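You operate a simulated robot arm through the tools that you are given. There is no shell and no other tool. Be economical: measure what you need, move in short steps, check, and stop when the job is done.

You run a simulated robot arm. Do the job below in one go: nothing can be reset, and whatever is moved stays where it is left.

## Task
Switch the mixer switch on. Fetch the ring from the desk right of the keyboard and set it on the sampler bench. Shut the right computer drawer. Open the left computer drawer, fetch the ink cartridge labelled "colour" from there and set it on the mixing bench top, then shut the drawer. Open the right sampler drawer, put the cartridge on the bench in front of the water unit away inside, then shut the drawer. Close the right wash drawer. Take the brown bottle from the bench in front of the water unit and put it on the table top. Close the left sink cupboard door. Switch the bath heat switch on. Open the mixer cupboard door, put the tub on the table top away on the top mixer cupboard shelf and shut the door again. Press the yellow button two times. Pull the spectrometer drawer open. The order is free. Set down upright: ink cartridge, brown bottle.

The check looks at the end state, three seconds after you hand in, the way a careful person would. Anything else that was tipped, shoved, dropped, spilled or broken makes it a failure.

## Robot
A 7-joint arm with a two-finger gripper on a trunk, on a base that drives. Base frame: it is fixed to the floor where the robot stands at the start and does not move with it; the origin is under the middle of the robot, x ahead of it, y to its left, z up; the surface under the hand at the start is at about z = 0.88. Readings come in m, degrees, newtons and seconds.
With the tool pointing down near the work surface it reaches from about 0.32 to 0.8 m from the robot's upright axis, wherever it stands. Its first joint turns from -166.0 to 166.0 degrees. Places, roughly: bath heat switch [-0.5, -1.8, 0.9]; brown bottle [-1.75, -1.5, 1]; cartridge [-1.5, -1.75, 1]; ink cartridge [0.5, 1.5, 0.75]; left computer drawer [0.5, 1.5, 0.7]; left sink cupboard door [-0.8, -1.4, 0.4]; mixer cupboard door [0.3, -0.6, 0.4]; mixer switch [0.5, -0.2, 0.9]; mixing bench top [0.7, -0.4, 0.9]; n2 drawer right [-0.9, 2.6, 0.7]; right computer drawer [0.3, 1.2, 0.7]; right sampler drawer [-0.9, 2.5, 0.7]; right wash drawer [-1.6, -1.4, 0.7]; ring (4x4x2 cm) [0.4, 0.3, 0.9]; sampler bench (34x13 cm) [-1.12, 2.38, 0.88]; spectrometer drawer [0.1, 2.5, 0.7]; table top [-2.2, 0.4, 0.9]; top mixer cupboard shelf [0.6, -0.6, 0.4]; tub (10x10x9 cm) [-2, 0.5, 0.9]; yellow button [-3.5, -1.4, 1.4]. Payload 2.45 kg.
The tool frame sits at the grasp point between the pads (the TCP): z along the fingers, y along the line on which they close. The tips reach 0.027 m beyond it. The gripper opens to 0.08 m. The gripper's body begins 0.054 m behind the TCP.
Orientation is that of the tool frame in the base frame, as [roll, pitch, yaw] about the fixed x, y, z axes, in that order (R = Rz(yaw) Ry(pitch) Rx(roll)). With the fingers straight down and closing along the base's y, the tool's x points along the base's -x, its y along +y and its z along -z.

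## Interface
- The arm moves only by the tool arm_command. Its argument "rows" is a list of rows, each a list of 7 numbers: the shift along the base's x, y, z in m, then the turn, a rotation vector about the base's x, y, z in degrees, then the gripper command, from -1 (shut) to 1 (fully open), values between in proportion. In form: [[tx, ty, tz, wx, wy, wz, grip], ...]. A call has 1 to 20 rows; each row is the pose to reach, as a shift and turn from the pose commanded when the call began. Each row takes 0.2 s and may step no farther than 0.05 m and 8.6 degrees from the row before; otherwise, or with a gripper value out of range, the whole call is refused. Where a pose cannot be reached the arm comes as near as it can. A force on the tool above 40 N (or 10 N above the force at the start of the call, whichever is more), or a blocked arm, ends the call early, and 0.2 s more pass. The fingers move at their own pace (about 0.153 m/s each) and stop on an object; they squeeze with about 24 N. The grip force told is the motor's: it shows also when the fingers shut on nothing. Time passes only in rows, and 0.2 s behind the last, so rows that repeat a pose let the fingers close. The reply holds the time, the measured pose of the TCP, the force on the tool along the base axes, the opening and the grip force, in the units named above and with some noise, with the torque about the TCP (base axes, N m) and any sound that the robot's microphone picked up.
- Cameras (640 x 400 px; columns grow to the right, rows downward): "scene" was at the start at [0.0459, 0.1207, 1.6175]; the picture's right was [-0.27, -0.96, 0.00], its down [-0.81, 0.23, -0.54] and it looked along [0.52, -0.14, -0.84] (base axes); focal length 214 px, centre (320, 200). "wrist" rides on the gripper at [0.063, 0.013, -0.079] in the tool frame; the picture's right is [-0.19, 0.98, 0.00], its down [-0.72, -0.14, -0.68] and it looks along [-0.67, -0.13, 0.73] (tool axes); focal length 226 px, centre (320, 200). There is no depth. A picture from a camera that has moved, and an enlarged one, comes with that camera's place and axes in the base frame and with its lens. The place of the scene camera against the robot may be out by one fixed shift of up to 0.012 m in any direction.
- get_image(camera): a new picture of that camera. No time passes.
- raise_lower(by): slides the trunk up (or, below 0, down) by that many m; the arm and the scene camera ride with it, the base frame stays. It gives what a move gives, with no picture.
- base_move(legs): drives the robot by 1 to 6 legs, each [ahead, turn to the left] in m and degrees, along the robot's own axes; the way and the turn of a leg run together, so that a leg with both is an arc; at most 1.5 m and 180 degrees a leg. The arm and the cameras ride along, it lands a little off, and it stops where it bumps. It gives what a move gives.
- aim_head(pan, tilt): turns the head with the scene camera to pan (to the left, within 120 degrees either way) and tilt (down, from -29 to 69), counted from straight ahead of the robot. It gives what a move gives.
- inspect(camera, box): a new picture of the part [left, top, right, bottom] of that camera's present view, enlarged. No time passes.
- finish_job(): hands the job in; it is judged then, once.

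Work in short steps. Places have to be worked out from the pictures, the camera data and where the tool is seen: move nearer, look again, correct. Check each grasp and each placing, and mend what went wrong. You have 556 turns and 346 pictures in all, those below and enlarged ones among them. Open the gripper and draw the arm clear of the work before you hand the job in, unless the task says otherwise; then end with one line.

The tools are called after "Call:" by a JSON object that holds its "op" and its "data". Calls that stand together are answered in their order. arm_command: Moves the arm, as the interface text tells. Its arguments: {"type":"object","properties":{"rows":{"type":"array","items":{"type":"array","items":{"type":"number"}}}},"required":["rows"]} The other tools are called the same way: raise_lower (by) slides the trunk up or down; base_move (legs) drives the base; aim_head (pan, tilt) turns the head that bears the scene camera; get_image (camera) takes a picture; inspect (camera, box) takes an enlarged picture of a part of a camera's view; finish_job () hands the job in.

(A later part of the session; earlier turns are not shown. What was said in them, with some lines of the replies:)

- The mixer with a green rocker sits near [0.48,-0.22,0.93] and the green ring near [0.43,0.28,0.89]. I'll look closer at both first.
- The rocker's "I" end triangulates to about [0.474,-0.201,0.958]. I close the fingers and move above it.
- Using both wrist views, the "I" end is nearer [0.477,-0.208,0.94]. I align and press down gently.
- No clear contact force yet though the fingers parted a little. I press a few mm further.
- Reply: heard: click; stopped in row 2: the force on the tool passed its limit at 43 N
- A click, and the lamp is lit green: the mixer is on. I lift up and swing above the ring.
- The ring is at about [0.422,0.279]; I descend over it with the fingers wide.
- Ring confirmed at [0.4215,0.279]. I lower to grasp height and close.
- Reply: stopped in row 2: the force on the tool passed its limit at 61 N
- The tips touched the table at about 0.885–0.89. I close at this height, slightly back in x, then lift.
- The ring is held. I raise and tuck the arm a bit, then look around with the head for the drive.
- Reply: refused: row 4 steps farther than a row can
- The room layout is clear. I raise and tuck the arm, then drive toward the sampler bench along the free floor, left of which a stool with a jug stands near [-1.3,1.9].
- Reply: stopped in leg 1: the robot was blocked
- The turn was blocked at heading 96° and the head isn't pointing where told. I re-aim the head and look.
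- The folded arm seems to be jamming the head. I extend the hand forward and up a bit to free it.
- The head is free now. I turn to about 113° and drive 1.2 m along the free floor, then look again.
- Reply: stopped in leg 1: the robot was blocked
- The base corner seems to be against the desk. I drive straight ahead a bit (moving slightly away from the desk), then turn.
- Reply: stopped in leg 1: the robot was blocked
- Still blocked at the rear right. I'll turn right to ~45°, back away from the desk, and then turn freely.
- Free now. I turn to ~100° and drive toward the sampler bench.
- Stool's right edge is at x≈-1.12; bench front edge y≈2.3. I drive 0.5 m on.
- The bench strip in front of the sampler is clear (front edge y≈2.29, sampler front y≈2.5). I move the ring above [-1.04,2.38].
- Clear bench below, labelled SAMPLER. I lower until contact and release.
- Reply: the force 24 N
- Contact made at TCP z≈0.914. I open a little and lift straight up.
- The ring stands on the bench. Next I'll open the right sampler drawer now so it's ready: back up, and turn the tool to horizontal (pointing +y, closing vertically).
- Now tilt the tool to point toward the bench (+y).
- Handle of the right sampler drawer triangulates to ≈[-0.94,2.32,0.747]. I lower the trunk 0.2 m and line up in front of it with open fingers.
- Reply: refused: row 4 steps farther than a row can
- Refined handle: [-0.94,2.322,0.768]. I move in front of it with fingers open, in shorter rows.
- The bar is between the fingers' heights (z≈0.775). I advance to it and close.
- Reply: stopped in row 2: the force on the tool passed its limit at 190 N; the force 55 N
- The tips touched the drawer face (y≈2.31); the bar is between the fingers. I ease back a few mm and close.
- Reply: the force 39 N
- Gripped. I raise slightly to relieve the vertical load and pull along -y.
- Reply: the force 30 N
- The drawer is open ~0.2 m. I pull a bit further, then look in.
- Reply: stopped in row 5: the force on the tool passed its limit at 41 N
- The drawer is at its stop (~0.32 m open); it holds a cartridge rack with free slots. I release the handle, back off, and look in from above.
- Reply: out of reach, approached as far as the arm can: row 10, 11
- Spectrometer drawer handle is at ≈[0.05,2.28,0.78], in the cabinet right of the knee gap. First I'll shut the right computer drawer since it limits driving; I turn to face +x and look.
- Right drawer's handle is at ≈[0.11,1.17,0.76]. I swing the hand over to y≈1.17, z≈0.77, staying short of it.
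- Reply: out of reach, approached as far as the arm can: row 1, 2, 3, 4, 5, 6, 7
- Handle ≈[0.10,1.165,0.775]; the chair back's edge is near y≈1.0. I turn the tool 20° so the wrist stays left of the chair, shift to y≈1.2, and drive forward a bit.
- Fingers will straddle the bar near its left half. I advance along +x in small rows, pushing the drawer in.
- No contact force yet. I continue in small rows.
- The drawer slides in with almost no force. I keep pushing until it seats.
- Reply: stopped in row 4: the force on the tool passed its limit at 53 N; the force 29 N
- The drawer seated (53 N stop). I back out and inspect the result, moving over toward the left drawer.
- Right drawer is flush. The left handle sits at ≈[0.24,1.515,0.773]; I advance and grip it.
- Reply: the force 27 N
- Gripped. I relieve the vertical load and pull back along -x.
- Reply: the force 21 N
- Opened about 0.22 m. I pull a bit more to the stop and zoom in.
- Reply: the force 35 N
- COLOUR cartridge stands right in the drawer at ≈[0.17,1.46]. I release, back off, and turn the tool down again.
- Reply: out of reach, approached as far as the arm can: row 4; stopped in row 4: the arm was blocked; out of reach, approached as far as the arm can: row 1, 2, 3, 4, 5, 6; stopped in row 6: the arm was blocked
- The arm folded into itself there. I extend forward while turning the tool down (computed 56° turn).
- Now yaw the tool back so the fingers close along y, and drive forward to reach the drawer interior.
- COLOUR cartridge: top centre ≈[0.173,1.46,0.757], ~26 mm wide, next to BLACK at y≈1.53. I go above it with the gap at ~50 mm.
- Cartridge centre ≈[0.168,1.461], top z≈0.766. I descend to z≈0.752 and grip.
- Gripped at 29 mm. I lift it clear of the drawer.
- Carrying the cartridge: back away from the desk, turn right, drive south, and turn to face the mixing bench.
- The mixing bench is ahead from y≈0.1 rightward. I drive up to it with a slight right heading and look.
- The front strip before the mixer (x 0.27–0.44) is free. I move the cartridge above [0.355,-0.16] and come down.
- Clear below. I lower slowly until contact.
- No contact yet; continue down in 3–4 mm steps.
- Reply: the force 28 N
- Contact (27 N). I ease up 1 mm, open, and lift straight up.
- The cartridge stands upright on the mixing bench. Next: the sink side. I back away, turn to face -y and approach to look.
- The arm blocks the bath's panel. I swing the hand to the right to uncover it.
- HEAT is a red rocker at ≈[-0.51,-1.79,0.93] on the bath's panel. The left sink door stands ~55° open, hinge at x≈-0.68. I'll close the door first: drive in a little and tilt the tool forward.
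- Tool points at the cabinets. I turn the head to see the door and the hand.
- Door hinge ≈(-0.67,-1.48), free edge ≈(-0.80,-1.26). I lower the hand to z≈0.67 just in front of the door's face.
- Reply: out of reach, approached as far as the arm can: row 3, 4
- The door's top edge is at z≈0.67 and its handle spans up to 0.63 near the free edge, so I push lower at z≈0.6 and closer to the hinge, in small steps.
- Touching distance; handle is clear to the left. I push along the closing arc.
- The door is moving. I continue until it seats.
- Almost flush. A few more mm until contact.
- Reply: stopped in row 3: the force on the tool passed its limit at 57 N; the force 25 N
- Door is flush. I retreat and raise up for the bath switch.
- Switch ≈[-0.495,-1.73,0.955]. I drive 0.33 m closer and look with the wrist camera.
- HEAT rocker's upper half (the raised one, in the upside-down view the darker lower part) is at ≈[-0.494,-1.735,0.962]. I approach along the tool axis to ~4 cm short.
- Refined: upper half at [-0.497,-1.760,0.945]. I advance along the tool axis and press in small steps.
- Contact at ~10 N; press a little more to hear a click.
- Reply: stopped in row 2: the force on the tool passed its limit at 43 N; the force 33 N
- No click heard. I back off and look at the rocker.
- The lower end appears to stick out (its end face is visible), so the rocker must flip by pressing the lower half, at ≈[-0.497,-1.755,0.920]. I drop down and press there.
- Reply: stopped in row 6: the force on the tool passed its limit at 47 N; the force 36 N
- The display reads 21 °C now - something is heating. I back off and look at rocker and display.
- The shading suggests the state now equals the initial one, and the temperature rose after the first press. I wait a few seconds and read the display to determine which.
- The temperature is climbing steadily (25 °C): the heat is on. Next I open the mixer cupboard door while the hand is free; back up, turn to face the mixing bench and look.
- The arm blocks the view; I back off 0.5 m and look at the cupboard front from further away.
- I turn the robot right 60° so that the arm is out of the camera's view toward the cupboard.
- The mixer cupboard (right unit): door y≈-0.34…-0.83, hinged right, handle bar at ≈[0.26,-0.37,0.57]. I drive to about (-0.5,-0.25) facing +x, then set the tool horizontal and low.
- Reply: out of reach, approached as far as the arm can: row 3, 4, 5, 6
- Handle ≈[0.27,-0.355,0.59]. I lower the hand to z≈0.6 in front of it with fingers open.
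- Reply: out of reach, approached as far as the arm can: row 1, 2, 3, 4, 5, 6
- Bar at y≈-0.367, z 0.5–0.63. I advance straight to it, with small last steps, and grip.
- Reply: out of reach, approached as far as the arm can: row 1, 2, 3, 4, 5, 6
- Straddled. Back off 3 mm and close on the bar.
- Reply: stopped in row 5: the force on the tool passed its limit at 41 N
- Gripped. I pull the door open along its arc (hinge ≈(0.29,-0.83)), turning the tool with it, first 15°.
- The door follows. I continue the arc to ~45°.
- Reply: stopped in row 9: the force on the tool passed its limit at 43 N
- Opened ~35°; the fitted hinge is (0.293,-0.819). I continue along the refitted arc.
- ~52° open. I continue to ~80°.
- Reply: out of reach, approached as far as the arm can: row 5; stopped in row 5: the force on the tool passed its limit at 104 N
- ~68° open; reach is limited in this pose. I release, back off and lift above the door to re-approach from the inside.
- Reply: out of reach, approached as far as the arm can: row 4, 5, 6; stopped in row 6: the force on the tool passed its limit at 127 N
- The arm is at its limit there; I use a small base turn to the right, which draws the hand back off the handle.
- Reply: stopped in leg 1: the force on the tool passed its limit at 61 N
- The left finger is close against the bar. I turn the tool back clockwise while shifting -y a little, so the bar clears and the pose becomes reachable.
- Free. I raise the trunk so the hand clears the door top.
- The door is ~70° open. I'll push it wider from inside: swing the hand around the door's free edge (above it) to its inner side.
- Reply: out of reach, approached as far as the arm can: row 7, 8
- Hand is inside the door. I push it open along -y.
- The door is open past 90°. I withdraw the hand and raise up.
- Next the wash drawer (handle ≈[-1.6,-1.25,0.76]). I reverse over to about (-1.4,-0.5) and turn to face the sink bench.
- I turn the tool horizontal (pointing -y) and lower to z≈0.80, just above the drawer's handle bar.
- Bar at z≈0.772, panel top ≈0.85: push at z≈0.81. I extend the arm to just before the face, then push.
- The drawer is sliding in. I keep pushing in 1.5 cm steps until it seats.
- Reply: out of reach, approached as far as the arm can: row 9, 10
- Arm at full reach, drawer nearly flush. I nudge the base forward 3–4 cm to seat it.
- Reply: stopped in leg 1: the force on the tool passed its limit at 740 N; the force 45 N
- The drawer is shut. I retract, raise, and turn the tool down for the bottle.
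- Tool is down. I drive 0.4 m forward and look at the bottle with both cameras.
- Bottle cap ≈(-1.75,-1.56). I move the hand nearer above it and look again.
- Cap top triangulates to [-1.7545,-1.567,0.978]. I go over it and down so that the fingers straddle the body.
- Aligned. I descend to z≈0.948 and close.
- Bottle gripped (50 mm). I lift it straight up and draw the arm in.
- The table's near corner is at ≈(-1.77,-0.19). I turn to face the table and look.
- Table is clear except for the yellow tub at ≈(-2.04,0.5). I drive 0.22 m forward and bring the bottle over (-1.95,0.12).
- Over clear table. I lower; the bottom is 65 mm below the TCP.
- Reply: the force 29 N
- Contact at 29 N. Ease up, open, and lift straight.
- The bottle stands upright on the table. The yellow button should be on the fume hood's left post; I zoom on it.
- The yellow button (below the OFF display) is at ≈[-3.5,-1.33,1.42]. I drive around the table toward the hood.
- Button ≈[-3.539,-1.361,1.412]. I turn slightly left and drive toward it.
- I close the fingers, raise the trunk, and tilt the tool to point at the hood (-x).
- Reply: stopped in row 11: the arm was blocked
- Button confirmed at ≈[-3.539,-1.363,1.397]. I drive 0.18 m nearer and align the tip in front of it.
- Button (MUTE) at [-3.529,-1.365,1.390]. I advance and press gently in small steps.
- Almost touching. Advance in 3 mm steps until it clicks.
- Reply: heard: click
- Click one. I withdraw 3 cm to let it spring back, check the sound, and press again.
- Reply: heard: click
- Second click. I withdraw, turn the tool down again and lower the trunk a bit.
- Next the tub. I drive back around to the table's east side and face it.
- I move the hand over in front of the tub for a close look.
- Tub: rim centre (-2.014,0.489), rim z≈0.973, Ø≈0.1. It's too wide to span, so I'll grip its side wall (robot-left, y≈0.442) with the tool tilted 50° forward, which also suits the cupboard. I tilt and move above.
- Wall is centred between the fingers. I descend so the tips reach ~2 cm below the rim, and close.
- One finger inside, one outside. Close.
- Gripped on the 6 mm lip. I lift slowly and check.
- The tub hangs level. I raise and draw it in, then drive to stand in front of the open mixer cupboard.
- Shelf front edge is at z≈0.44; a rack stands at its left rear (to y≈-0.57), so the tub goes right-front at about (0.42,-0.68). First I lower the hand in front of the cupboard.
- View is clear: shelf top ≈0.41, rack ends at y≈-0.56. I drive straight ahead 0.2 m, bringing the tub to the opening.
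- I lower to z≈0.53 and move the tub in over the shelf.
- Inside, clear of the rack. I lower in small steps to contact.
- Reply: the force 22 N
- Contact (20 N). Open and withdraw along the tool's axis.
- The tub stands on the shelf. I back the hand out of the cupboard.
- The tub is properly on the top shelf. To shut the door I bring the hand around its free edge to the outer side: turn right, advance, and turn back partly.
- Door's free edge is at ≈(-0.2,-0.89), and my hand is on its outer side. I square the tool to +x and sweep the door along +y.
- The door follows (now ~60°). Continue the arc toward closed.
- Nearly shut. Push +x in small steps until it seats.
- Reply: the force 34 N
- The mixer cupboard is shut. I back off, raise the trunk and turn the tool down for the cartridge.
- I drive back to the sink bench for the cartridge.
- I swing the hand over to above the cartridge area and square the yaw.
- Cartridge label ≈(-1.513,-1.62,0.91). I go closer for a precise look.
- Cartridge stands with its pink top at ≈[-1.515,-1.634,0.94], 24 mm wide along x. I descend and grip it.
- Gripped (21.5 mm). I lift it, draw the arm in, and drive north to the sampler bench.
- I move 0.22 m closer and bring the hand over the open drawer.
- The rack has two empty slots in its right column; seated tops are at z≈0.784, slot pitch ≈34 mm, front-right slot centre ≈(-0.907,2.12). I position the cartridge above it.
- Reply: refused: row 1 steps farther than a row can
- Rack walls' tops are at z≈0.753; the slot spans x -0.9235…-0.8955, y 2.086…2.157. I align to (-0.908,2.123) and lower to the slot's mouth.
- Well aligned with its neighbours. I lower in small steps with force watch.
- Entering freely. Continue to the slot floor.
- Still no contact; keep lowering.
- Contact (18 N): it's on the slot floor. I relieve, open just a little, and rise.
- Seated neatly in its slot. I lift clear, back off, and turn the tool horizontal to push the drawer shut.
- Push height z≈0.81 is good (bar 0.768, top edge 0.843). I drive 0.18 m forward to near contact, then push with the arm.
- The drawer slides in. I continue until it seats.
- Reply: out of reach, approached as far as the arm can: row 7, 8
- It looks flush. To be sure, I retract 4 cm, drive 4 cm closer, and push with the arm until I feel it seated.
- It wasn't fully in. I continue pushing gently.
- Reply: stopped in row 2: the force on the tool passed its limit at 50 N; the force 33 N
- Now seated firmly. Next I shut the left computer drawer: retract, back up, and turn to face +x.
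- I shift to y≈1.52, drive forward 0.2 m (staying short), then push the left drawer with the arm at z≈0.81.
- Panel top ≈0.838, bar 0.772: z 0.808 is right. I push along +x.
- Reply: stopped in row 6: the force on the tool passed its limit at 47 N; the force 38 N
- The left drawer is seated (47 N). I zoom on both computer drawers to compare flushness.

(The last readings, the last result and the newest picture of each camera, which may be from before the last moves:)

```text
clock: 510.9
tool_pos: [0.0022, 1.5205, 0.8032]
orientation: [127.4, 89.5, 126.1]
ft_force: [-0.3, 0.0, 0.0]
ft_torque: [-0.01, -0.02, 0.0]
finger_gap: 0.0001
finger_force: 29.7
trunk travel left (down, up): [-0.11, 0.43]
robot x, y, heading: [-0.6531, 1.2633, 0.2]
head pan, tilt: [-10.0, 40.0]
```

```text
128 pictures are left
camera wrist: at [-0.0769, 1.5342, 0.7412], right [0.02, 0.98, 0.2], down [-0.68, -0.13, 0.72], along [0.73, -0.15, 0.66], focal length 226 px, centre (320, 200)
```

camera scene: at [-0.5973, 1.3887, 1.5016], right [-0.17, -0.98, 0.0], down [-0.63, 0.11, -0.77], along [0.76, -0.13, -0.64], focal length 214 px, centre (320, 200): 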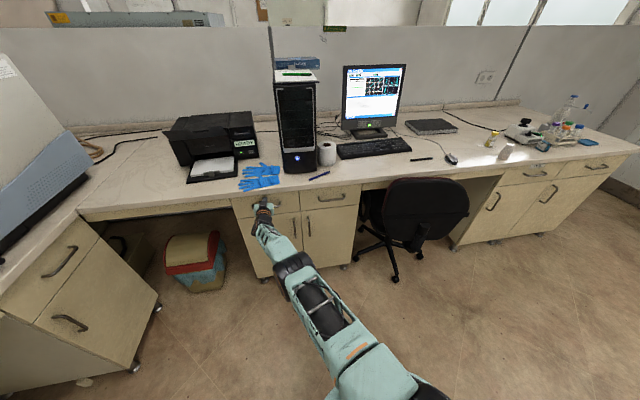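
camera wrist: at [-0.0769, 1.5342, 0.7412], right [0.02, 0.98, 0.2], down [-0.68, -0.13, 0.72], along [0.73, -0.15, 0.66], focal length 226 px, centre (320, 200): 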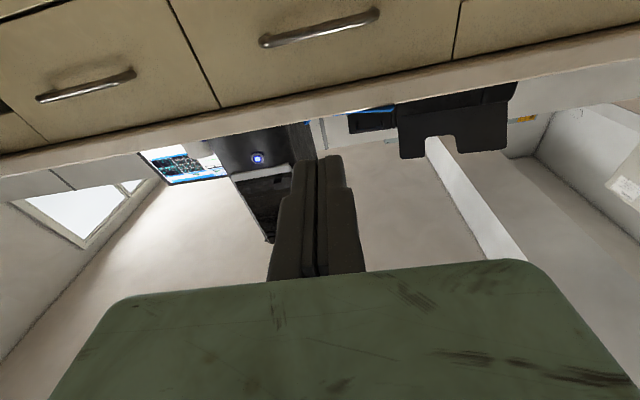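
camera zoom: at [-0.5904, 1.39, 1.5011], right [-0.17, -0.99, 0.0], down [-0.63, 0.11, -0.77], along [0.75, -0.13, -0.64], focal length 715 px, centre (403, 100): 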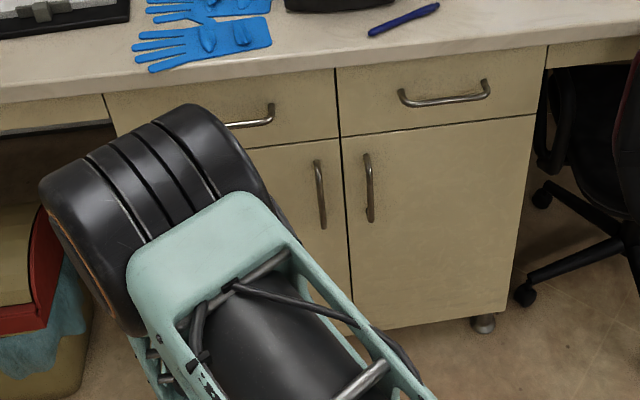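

Both drawers are flush. Now the spectrometer drawer: I turn around, back into place near (-0.2,1.42), and face +y.

Call:
{"op": "base_move", "data": {"legs": [[0, 179], [0, 20], [-0.47, 0], [0, -109]]}}

Call:
{"op": "aim_head", "data": {"pan": 10, "tilt": 40}}

Call:
{"op": "get_image", "data": {"camera": "scene"}}

Call:
{"op": "get_image", "data": {"camera": "wrist"}}

```text
clock: 522.1
tool_pos: [-0.7911, 0.9563, 0.8045]
orientation: [121.8, 89.5, -42.1]
ft_force: [-0.2, 0.5, -0.3]
ft_torque: [-0.02, 0.01, 0.06]
finger_gap: 0.0001
finger_force: 30.1
trunk travel left (down, up): [-0.11, 0.43]
robot x, y, heading: [-0.2372, 1.3996, -162.5]
head pan, tilt: [-10.0, 40.0]
stopped in leg 3: the robot was blocked; the commanded pose is now the measured one
```

```text
clock: 523.0
tool_pos: [-0.7912, 0.9574, 0.8042]
orientation: [125.1, 89.4, -38.6]
ft_force: [-0.3, -0.2, -0.9]
ft_torque: [0.0, 0.03, 0.0]
finger_gap: 0.0
finger_force: 29.9
trunk travel left (down, up): [-0.11, 0.43]
robot x, y, heading: [-0.2446, 1.3963, -162.4]
head pan, tilt: [10.0, 40.0]
```

```text
127 pictures are left
camera scene: at [-0.2578, 1.2293, 1.5011], right [-0.46, 0.89, 0.0], down [0.57, 0.3, -0.77], along [-0.68, -0.35, -0.64], focal length 214 px, centre (320, 200)
```

scene: 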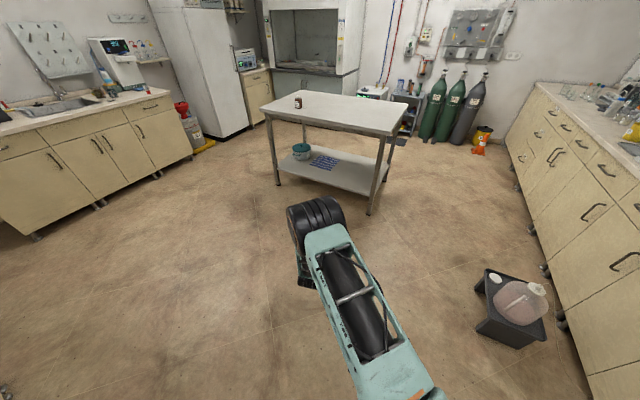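

```text
126 pictures are left
camera wrist: at [-0.7109, 0.967, 0.7416], right [0.27, -0.94, 0.2], down [0.61, 0.33, 0.72], along [-0.74, -0.07, 0.66], focal length 226 px, centre (320, 200)
```

wrist: 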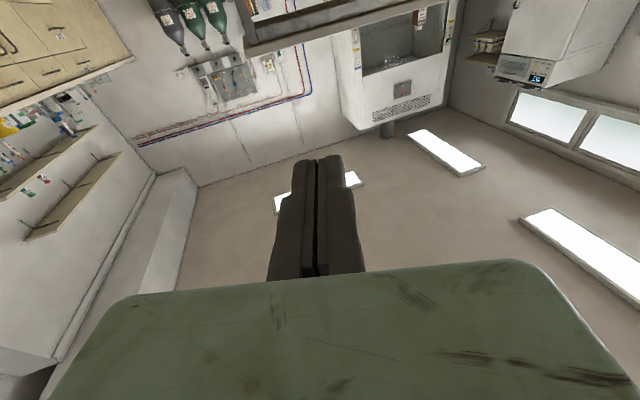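

The base's rear touched the computer unit. I drive forward off it, retract the arm slightly, and approach with a diagonal path to avoid the chair.

Call:
{"op": "base_move", "data": {"legs": [[0.32, 0]]}}

Call:
{"op": "arm_command", "data": {"rows": [[0.04, 0.012, 0, 0, 0, 0, -1], [0.08, 0.025, 0, 0, 0, 0, -1], [0.114, 0.036, 0, 0, 0, 0, -1]]}}

Call:
{"op": "base_move", "data": {"legs": [[0, -153], [0.33, 0], [0, 45]]}}

Call:
{"op": "get_image", "data": {"camera": "scene"}}

Call:
{"op": "get_image", "data": {"camera": "wrist"}}

```text
clock: 525.1
tool_pos: [-1.099, 0.8576, 0.8052]
orientation: [125.7, 89.4, -38.2]
ft_force: [0.6, -0.2, -0.4]
ft_torque: [0.02, -0.03, -0.01]
finger_gap: 0.0
finger_force: 30.0
trunk travel left (down, up): [-0.11, 0.43]
robot x, y, heading: [-0.5527, 1.2958, -162.2]
head pan, tilt: [10.0, 40.0]
```

```text
clock: 525.9
tool_pos: [-0.984, 0.8936, 0.8059]
orientation: [119.9, 89.5, -43.6]
ft_force: [0.5, 0.3, -0.3]
ft_torque: [-0.01, 0.03, -0.04]
finger_gap: 0.0001
finger_force: 29.2
trunk travel left (down, up): [-0.11, 0.43]
robot x, y, heading: [-0.5554, 1.3002, -162.2]
head pan, tilt: [10.0, 40.0]
```

```text
clock: 536.7
tool_pos: [-0.5695, 2.0695, 0.8048]
orientation: [125.5, 89.5, -145.9]
ft_force: [0.7, -0.3, -0.6]
ft_torque: [0.01, 0.01, -0.02]
finger_gap: 0.0
finger_force: 29.6
trunk travel left (down, up): [-0.11, 0.43]
robot x, y, heading: [-0.3131, 1.535, 90.0]
head pan, tilt: [10.0, 40.0]
```

```text
125 pictures are left
camera scene: at [-0.4714, 1.595, 1.5011], right [0.98, 0.17, 0.0], down [0.11, -0.63, -0.77], along [-0.13, 0.75, -0.64], focal length 214 px, centre (320, 200)
```

scene: 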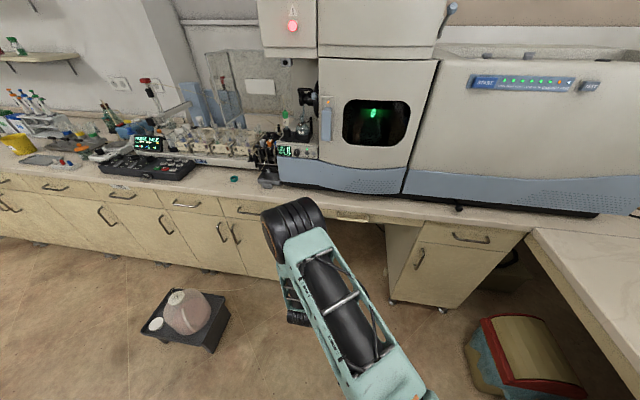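

```text
124 pictures are left
camera wrist: at [-0.5846, 1.9891, 0.7427], right [-0.98, 0.03, 0.2], down [0.13, -0.68, 0.72], along [0.15, 0.73, 0.66], focal length 226 px, centre (320, 200)
```

wrist: 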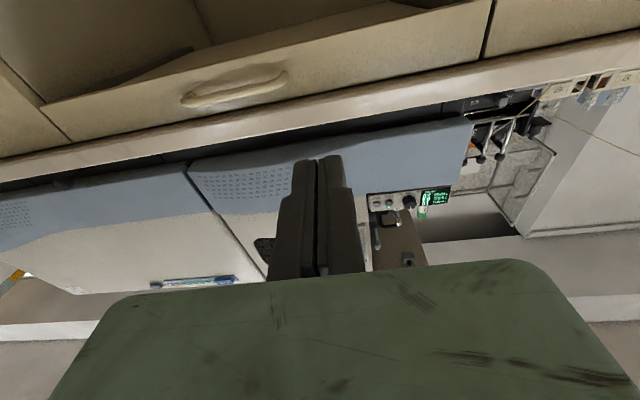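

The spectrometer drawer (cabinet under it) has its handle at ≈[0.066,2.29,0.78]. I roll the tool for vertical closing and swing over to it.

Call:
{"op": "arm_command", "data": {"rows": [[0.03, -0.03, 0, 0, -8.2, 0, -1], [0.07, -0.05, 0, 0, -16.4, 0, -1], [0.115, -0.06, 0, 0, -24.6, 0, -1], [0.16, -0.06, 0, 0, -32.8, 0, -1], [0.205, -0.06, 0, 0, -41, 0, -1], [0.25, -0.06, 0, 0, -49.2, 0, -1], [0.295, -0.06, 0, 0, -57.4, 0, -1], [0.34, -0.06, 0, 0, -65.6, 0, -1], [0.385, -0.06, 0, 0, -73.8, 0, 0], [0.43, -0.06, -0.005, 0, -82, 0, 1], [0.475, -0.05, -0.015, 0, -90, 0, 1], [0.52, -0.03, -0.02, 0, -90, 0, 1], [0.565, 0.0, -0.025, 0, -90, 0, 1], [0.605, 0.02, -0.03, 0, -90, 0, 1], [0.635, 0.04, -0.03, 0, -90, 0, 1]]}}

Call:
{"op": "get_image", "data": {"camera": "scene"}}

Call:
{"op": "get_image", "data": {"camera": "wrist"}}

```text
refused: row 13 steps farther than a row can; nothing moved
```

```text
123 pictures are left
camera scene: at [-0.4714, 1.595, 1.5011], right [0.98, 0.17, 0.0], down [0.11, -0.63, -0.77], along [-0.13, 0.75, -0.64], focal length 214 px, centre (320, 200)
```

scene: 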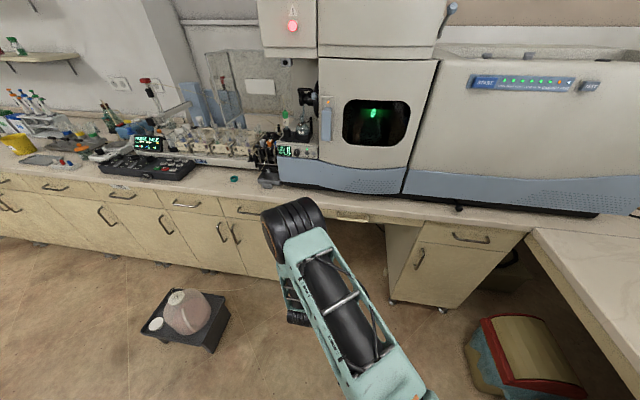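

```text
122 pictures are left
camera wrist: at [-0.5846, 1.9891, 0.7427], right [-0.98, 0.03, 0.2], down [0.13, -0.68, 0.72], along [0.15, 0.73, 0.66], focal length 226 px, centre (320, 200)
```

wrist: 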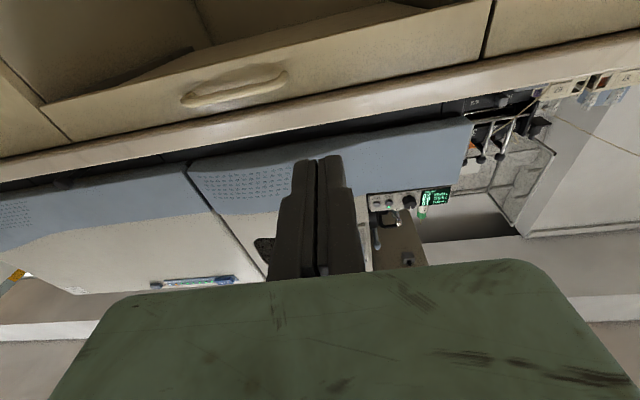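

Call:
{"op": "arm_command", "data": {"rows": [[0.03, -0.03, 0, 0, -8.2, 0, -1], [0.07, -0.05, 0, 0, -16.4, 0, -1], [0.115, -0.06, 0, 0, -24.6, 0, -1], [0.16, -0.06, 0, 0, -32.8, 0, -1], [0.205, -0.06, 0, 0, -41, 0, -1], [0.25, -0.06, 0, 0, -49.2, 0, -1], [0.295, -0.06, 0, 0, -57.4, 0, -1], [0.34, -0.06, 0, 0, -65.6, 0, -1], [0.385, -0.06, 0, 0, -73.8, 0, 0], [0.43, -0.06, -0.005, 0, -82, 0, 1], [0.475, -0.05, -0.015, 0, -90, 0, 1], [0.515, -0.03, -0.02, 0, -90, 0, 1], [0.55, 0.0, -0.025, 0, -90, 0, 1], [0.59, 0.02, -0.03, 0, -90, 0, 1], [0.63, 0.04, -0.03, 0, -90, 0, 1]]}}

Call:
{"op": "get_image", "data": {"camera": "scene"}}

Call:
{"op": "get_image", "data": {"camera": "wrist"}}

```text
clock: 539.9
tool_pos: [0.0592, 2.1113, 0.7754]
orientation: [-88.6, 0.4, -0.3]
ft_force: [-0.7, -0.3, -0.4]
ft_torque: [-0.01, -0.02, 0.01]
finger_gap: 0.0802
finger_force: 0.1
trunk travel left (down, up): [-0.11, 0.43]
robot x, y, heading: [-0.314, 1.5314, 90.2]
head pan, tilt: [10.0, 40.0]
```

```text
121 pictures are left
camera scene: at [-0.4715, 1.5949, 1.5011], right [0.98, 0.17, 0.0], down [0.11, -0.63, -0.77], along [-0.13, 0.75, -0.64], focal length 214 px, centre (320, 200)
```

scene: 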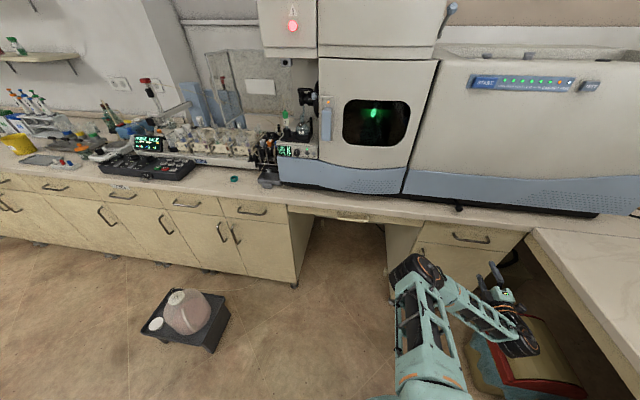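

```text
120 pictures are left
camera wrist: at [0.1227, 2.0309, 0.7611], right [-0.2, 0.02, -0.98], down [-0.72, -0.68, 0.13], along [-0.66, 0.73, 0.15], focal length 226 px, centre (320, 200)
```

wrist: 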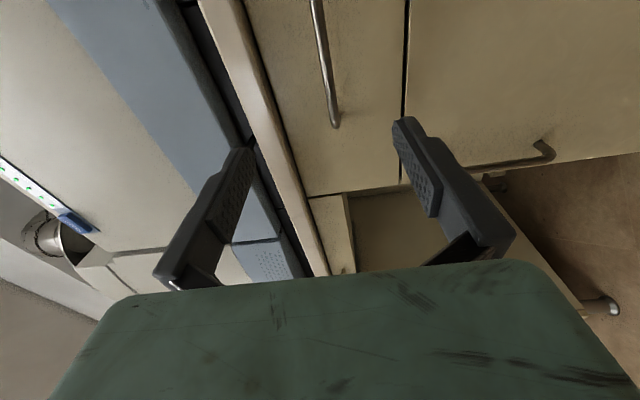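

Bar at z≈0.772, x 0.01–0.12. I advance with small final steps and close.

Call:
{"op": "arm_command", "data": {"rows": [[0.005, 0.045, -0.003, 0, 0, 0, 1], [0.005, 0.09, -0.003, 0, 0, 0, 1], [0.005, 0.125, -0.003, 0, 0, 0, 1], [0.005, 0.145, -0.003, 0, 0, 0, 1], [0.005, 0.155, -0.003, 0, 0, 0, 1], [0.005, 0.162, -0.003, 0, 0, 0, 1], [0.005, 0.162, -0.003, 0, 0, 0, 0], [0.005, 0.162, -0.003, 0, 0, 0, -1], [0.005, 0.162, -0.003, 0, 0, 0, -1]]}}

Call:
{"op": "get_image", "data": {"camera": "wrist"}}

```text
clock: 541.9
tool_pos: [0.0629, 2.2712, 0.7715]
orientation: [-88.7, 0.4, -0.3]
ft_force: [-0.3, 1.1, -5.1]
ft_torque: [-0.09, -0.27, 0.07]
finger_gap: 0.0109
finger_force: 38.5
trunk travel left (down, up): [-0.11, 0.43]
robot x, y, heading: [-0.3152, 1.5321, 90.1]
head pan, tilt: [10.0, 40.0]
```

```text
119 pictures are left
camera wrist: at [0.1268, 2.1916, 0.757], right [-0.2, 0.02, -0.98], down [-0.72, -0.68, 0.13], along [-0.66, 0.73, 0.15], focal length 226 px, centre (320, 200)
```

wrist: 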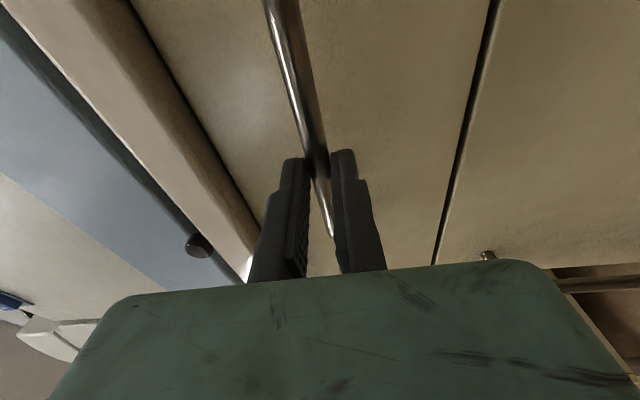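

Gripped. I pull the drawer open along -y.

Call:
{"op": "arm_command", "data": {"rows": [[0, -0.02, 0, 0, 0, 0, -1], [0, -0.045, 0, 0, 0, 0, -1], [0, -0.07, 0, 0, 0, 0, -1], [0, -0.095, 0, 0, 0, 0, -1], [0, -0.12, 0, 0, 0, 0, -1], [0, -0.145, 0, 0, 0, 0, -1], [0, -0.17, 0, 0, 0, 0, -1], [0, -0.195, 0, 0, 0, 0, -1], [0, -0.22, 0, 0, 0, 0, -1], [0, -0.245, 0, 0, 0, 0, -1], [0, -0.27, 0, 0, 0, 0, -1], [0, -0.29, 0, 0, 0, 0, -1]]}}

Call:
{"op": "get_image", "data": {"camera": "scene"}}

```text
clock: 544.5
tool_pos: [0.0653, 1.9817, 0.7723]
orientation: [-88.6, 0.5, -0.3]
ft_force: [1.0, -0.3, -4.9]
ft_torque: [-0.06, -0.03, -0.35]
finger_gap: 0.011
finger_force: 37.9
trunk travel left (down, up): [-0.11, 0.43]
robot x, y, heading: [-0.3195, 1.5323, 90.0]
head pan, tilt: [10.0, 40.0]
```

```text
118 pictures are left
camera scene: at [-0.4706, 1.5953, 1.5012], right [0.98, 0.17, 0.0], down [0.11, -0.63, -0.77], along [-0.13, 0.75, -0.64], focal length 214 px, centre (320, 200)
```

scene: 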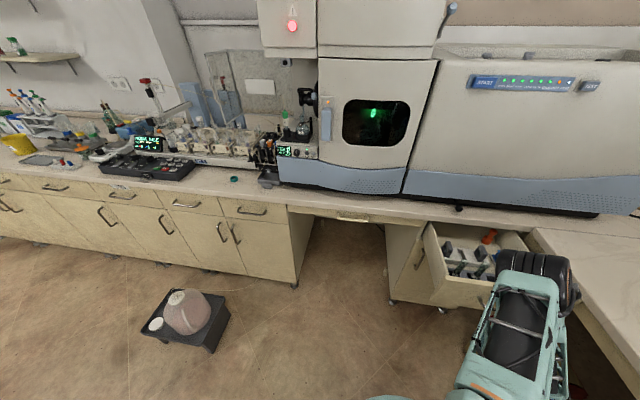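

Open ~0.29 m. I pull a little more, then release and back away with the base.

Call:
{"op": "arm_command", "data": {"rows": [[0, -0.01, 0, 0, 0, 0, -1], [0, -0.02, 0, 0, 0, 0, -1], [0, -0.02, 0, 0, 0, 0, 0], [0, -0.02, 0, 0, 0, 0, 1], [0, -0.02, 0, 0, 0, 0, 1]]}}

Call:
{"op": "base_move", "data": {"legs": [[-0.12, 0]]}}

Call:
{"op": "get_image", "data": {"camera": "wrist"}}

Call:
{"op": "get_image", "data": {"camera": "scene"}}

```text
clock: 545.7
tool_pos: [0.0659, 1.962, 0.7721]
orientation: [-88.7, 0.3, -0.2]
ft_force: [-0.1, 0.3, 0.1]
ft_torque: [0.04, -0.01, 0.02]
finger_gap: 0.0805
finger_force: 0.1
trunk travel left (down, up): [-0.11, 0.43]
robot x, y, heading: [-0.3123, 1.5369, 90.0]
head pan, tilt: [10.0, 40.0]
```

```text
clock: 546.9
tool_pos: [0.0672, 1.839, 0.7719]
orientation: [-88.5, 0.4, -0.4]
ft_force: [0.3, -0.1, 0.3]
ft_torque: [-0.01, -0.02, -0.02]
finger_gap: 0.0801
finger_force: 0.1
trunk travel left (down, up): [-0.11, 0.43]
robot x, y, heading: [-0.3142, 1.4083, 89.9]
head pan, tilt: [10.0, 40.0]
```

```text
117 pictures are left
camera wrist: at [0.1293, 1.7602, 0.7578], right [-0.2, 0.03, -0.98], down [-0.72, -0.68, 0.13], along [-0.66, 0.73, 0.15], focal length 226 px, centre (320, 200)
```

wrist: 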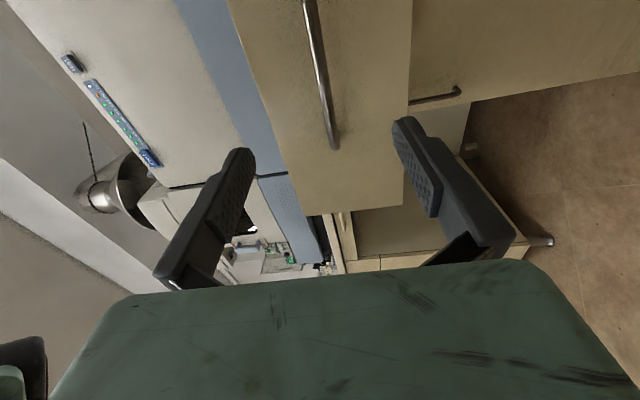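

```text
116 pictures are left
camera scene: at [-0.471, 1.4751, 1.5012], right [0.99, 0.17, 0.0], down [0.11, -0.63, -0.77], along [-0.13, 0.75, -0.64], focal length 214 px, centre (320, 200)
```

scene: 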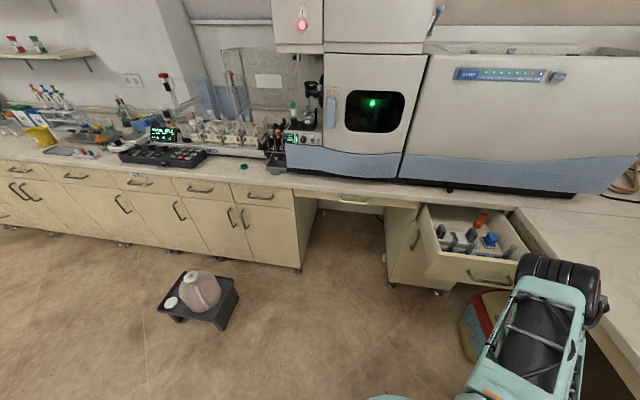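

The drawer is open. I check the pale-handled drawer under the knee gap for any label, to be sure I opened the right one.

Call:
{"op": "inspect", "data": {"camera": "scene", "box": [290, 170, 550, 300]}}

Call:
{"op": "inspect", "data": {"camera": "scene", "box": [100, 130, 320, 240]}}

```text
2.46 times, centred on (420, 235) of scene
camera zoom: at [-0.471, 1.4751, 1.5012], right [0.99, 0.17, 0.0], down [0.11, -0.63, -0.77], along [-0.13, 0.75, -0.64], focal length 528 px, centre (74, 114)
```

zoom: 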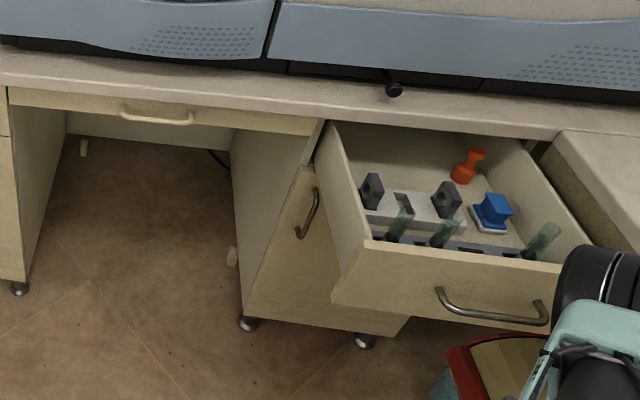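

```text
2.91 times, centred on (210, 185) of scene
camera zoom: at [-0.471, 1.4751, 1.5012], right [0.99, 0.17, 0.0], down [0.11, -0.63, -0.77], along [-0.13, 0.75, -0.64], focal length 624 px, centre (640, 244)
```

zoom: 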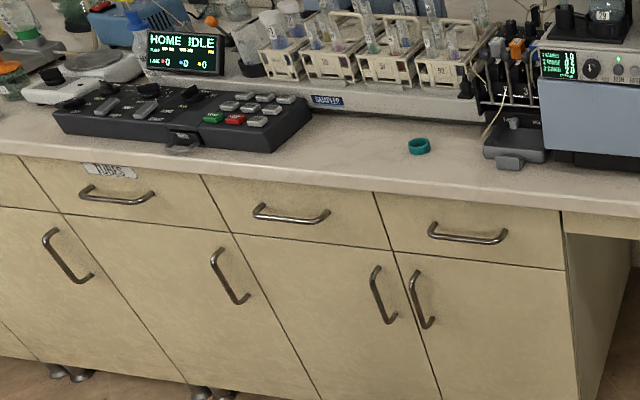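

That's the spectrometer cabinet's drawer (lamp/burner parts); all tasks are done. I draw the arm clear to the robot's front with the gripper open and take a final look.

Call:
{"op": "arm_command", "data": {"rows": [[-0.04, -0.005, 0.01, 0, 0, 0, 1], [-0.085, -0.005, 0.02, 0, 0, 0, 1], [-0.13, -0.005, 0.03, 0, 0, 0, 1], [-0.175, 0, 0.04, 0, 0, 0, 1], [-0.22, 0, 0.05, 0, 0, 0, 1], [-0.265, 0, 0.06, 0, 0, 0, 1], [-0.31, 0.01, 0.07, 0, 0, 0, 1], [-0.355, 0.02, 0.08, 0, 0, 0, 1], [-0.4, 0.03, 0.09, 0, 0, 0, 1]]}}

Call:
{"op": "aim_head", "data": {"pan": -70, "tilt": 35}}

Call:
{"op": "get_image", "data": {"camera": "scene"}}

```text
clock: 548.9
tool_pos: [-0.3314, 1.868, 0.8643]
orientation: [-88.6, 0.4, -0.4]
ft_force: [-0.6, 0.2, 0.1]
ft_torque: [0.04, 0.01, 0.01]
finger_gap: 0.0803
finger_force: 0.0
trunk travel left (down, up): [-0.11, 0.43]
robot x, y, heading: [-0.3113, 1.4117, 89.7]
head pan, tilt: [10.0, 40.0]
```

```text
clock: 550.5
tool_pos: [-0.3309, 1.8678, 0.865]
orientation: [-88.6, 0.4, -0.4]
ft_force: [0.7, -0.9, -0.4]
ft_torque: [0.02, -0.01, 0.0]
finger_gap: 0.0801
finger_force: 0.0
trunk travel left (down, up): [-0.11, 0.43]
robot x, y, heading: [-0.3155, 1.4135, 89.7]
head pan, tilt: [-70.0, 35.0]
```

```text
113 pictures are left
camera scene: at [-0.3737, 1.4212, 1.5087], right [0.34, -0.94, 0.0], down [-0.54, -0.2, -0.82], along [0.77, 0.28, -0.57], focal length 214 px, centre (320, 200)
```

scene: 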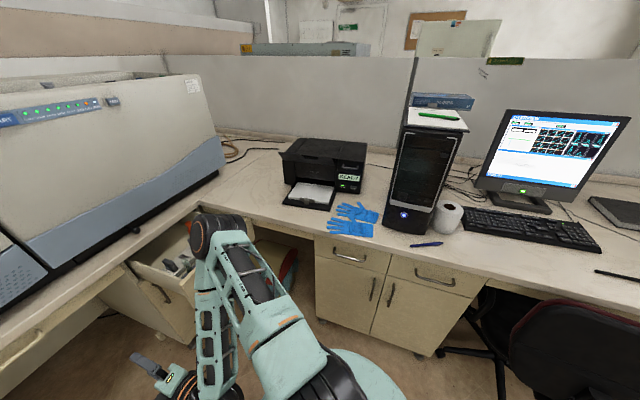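

Call:
{"op": "aim_head", "data": {"pan": -118, "tilt": 25}}

Call:
{"op": "get_image", "data": {"camera": "scene"}}

```text
clock: 551.6
tool_pos: [-0.3307, 1.8688, 0.8632]
orientation: [-88.7, 0.4, -0.4]
ft_force: [0.0, 0.8, 0.1]
ft_torque: [0.02, -0.01, 0.02]
finger_gap: 0.0799
finger_force: 0.2
trunk travel left (down, up): [-0.11, 0.43]
robot x, y, heading: [-0.3142, 1.4065, 90.0]
head pan, tilt: [-118.0, 25.0]
```

```text
112 pictures are left
camera scene: at [-0.3752, 1.3478, 1.5245], right [-0.47, -0.88, 0.0], down [-0.37, 0.2, -0.91], along [0.8, -0.43, -0.42], focal length 214 px, centre (320, 200)
```

scene: 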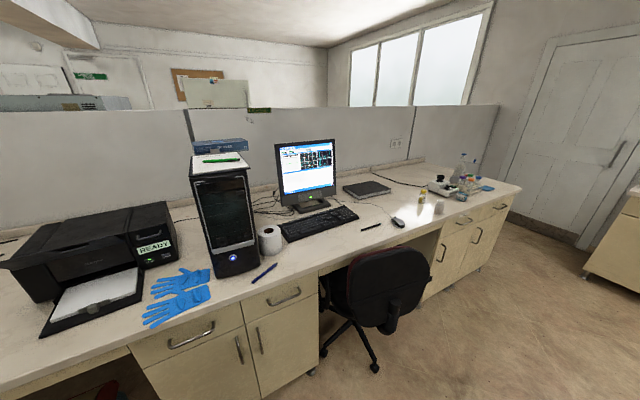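

Everything visible is in order, the gripper is open and the arm is clear of the work. I hand the job in.

Call:
{"op": "finish_job", "data": {}}

```text
The job is handed in.
```

I finished every part of the task and handed the job in, with the gripper open and the arm clear of the work.
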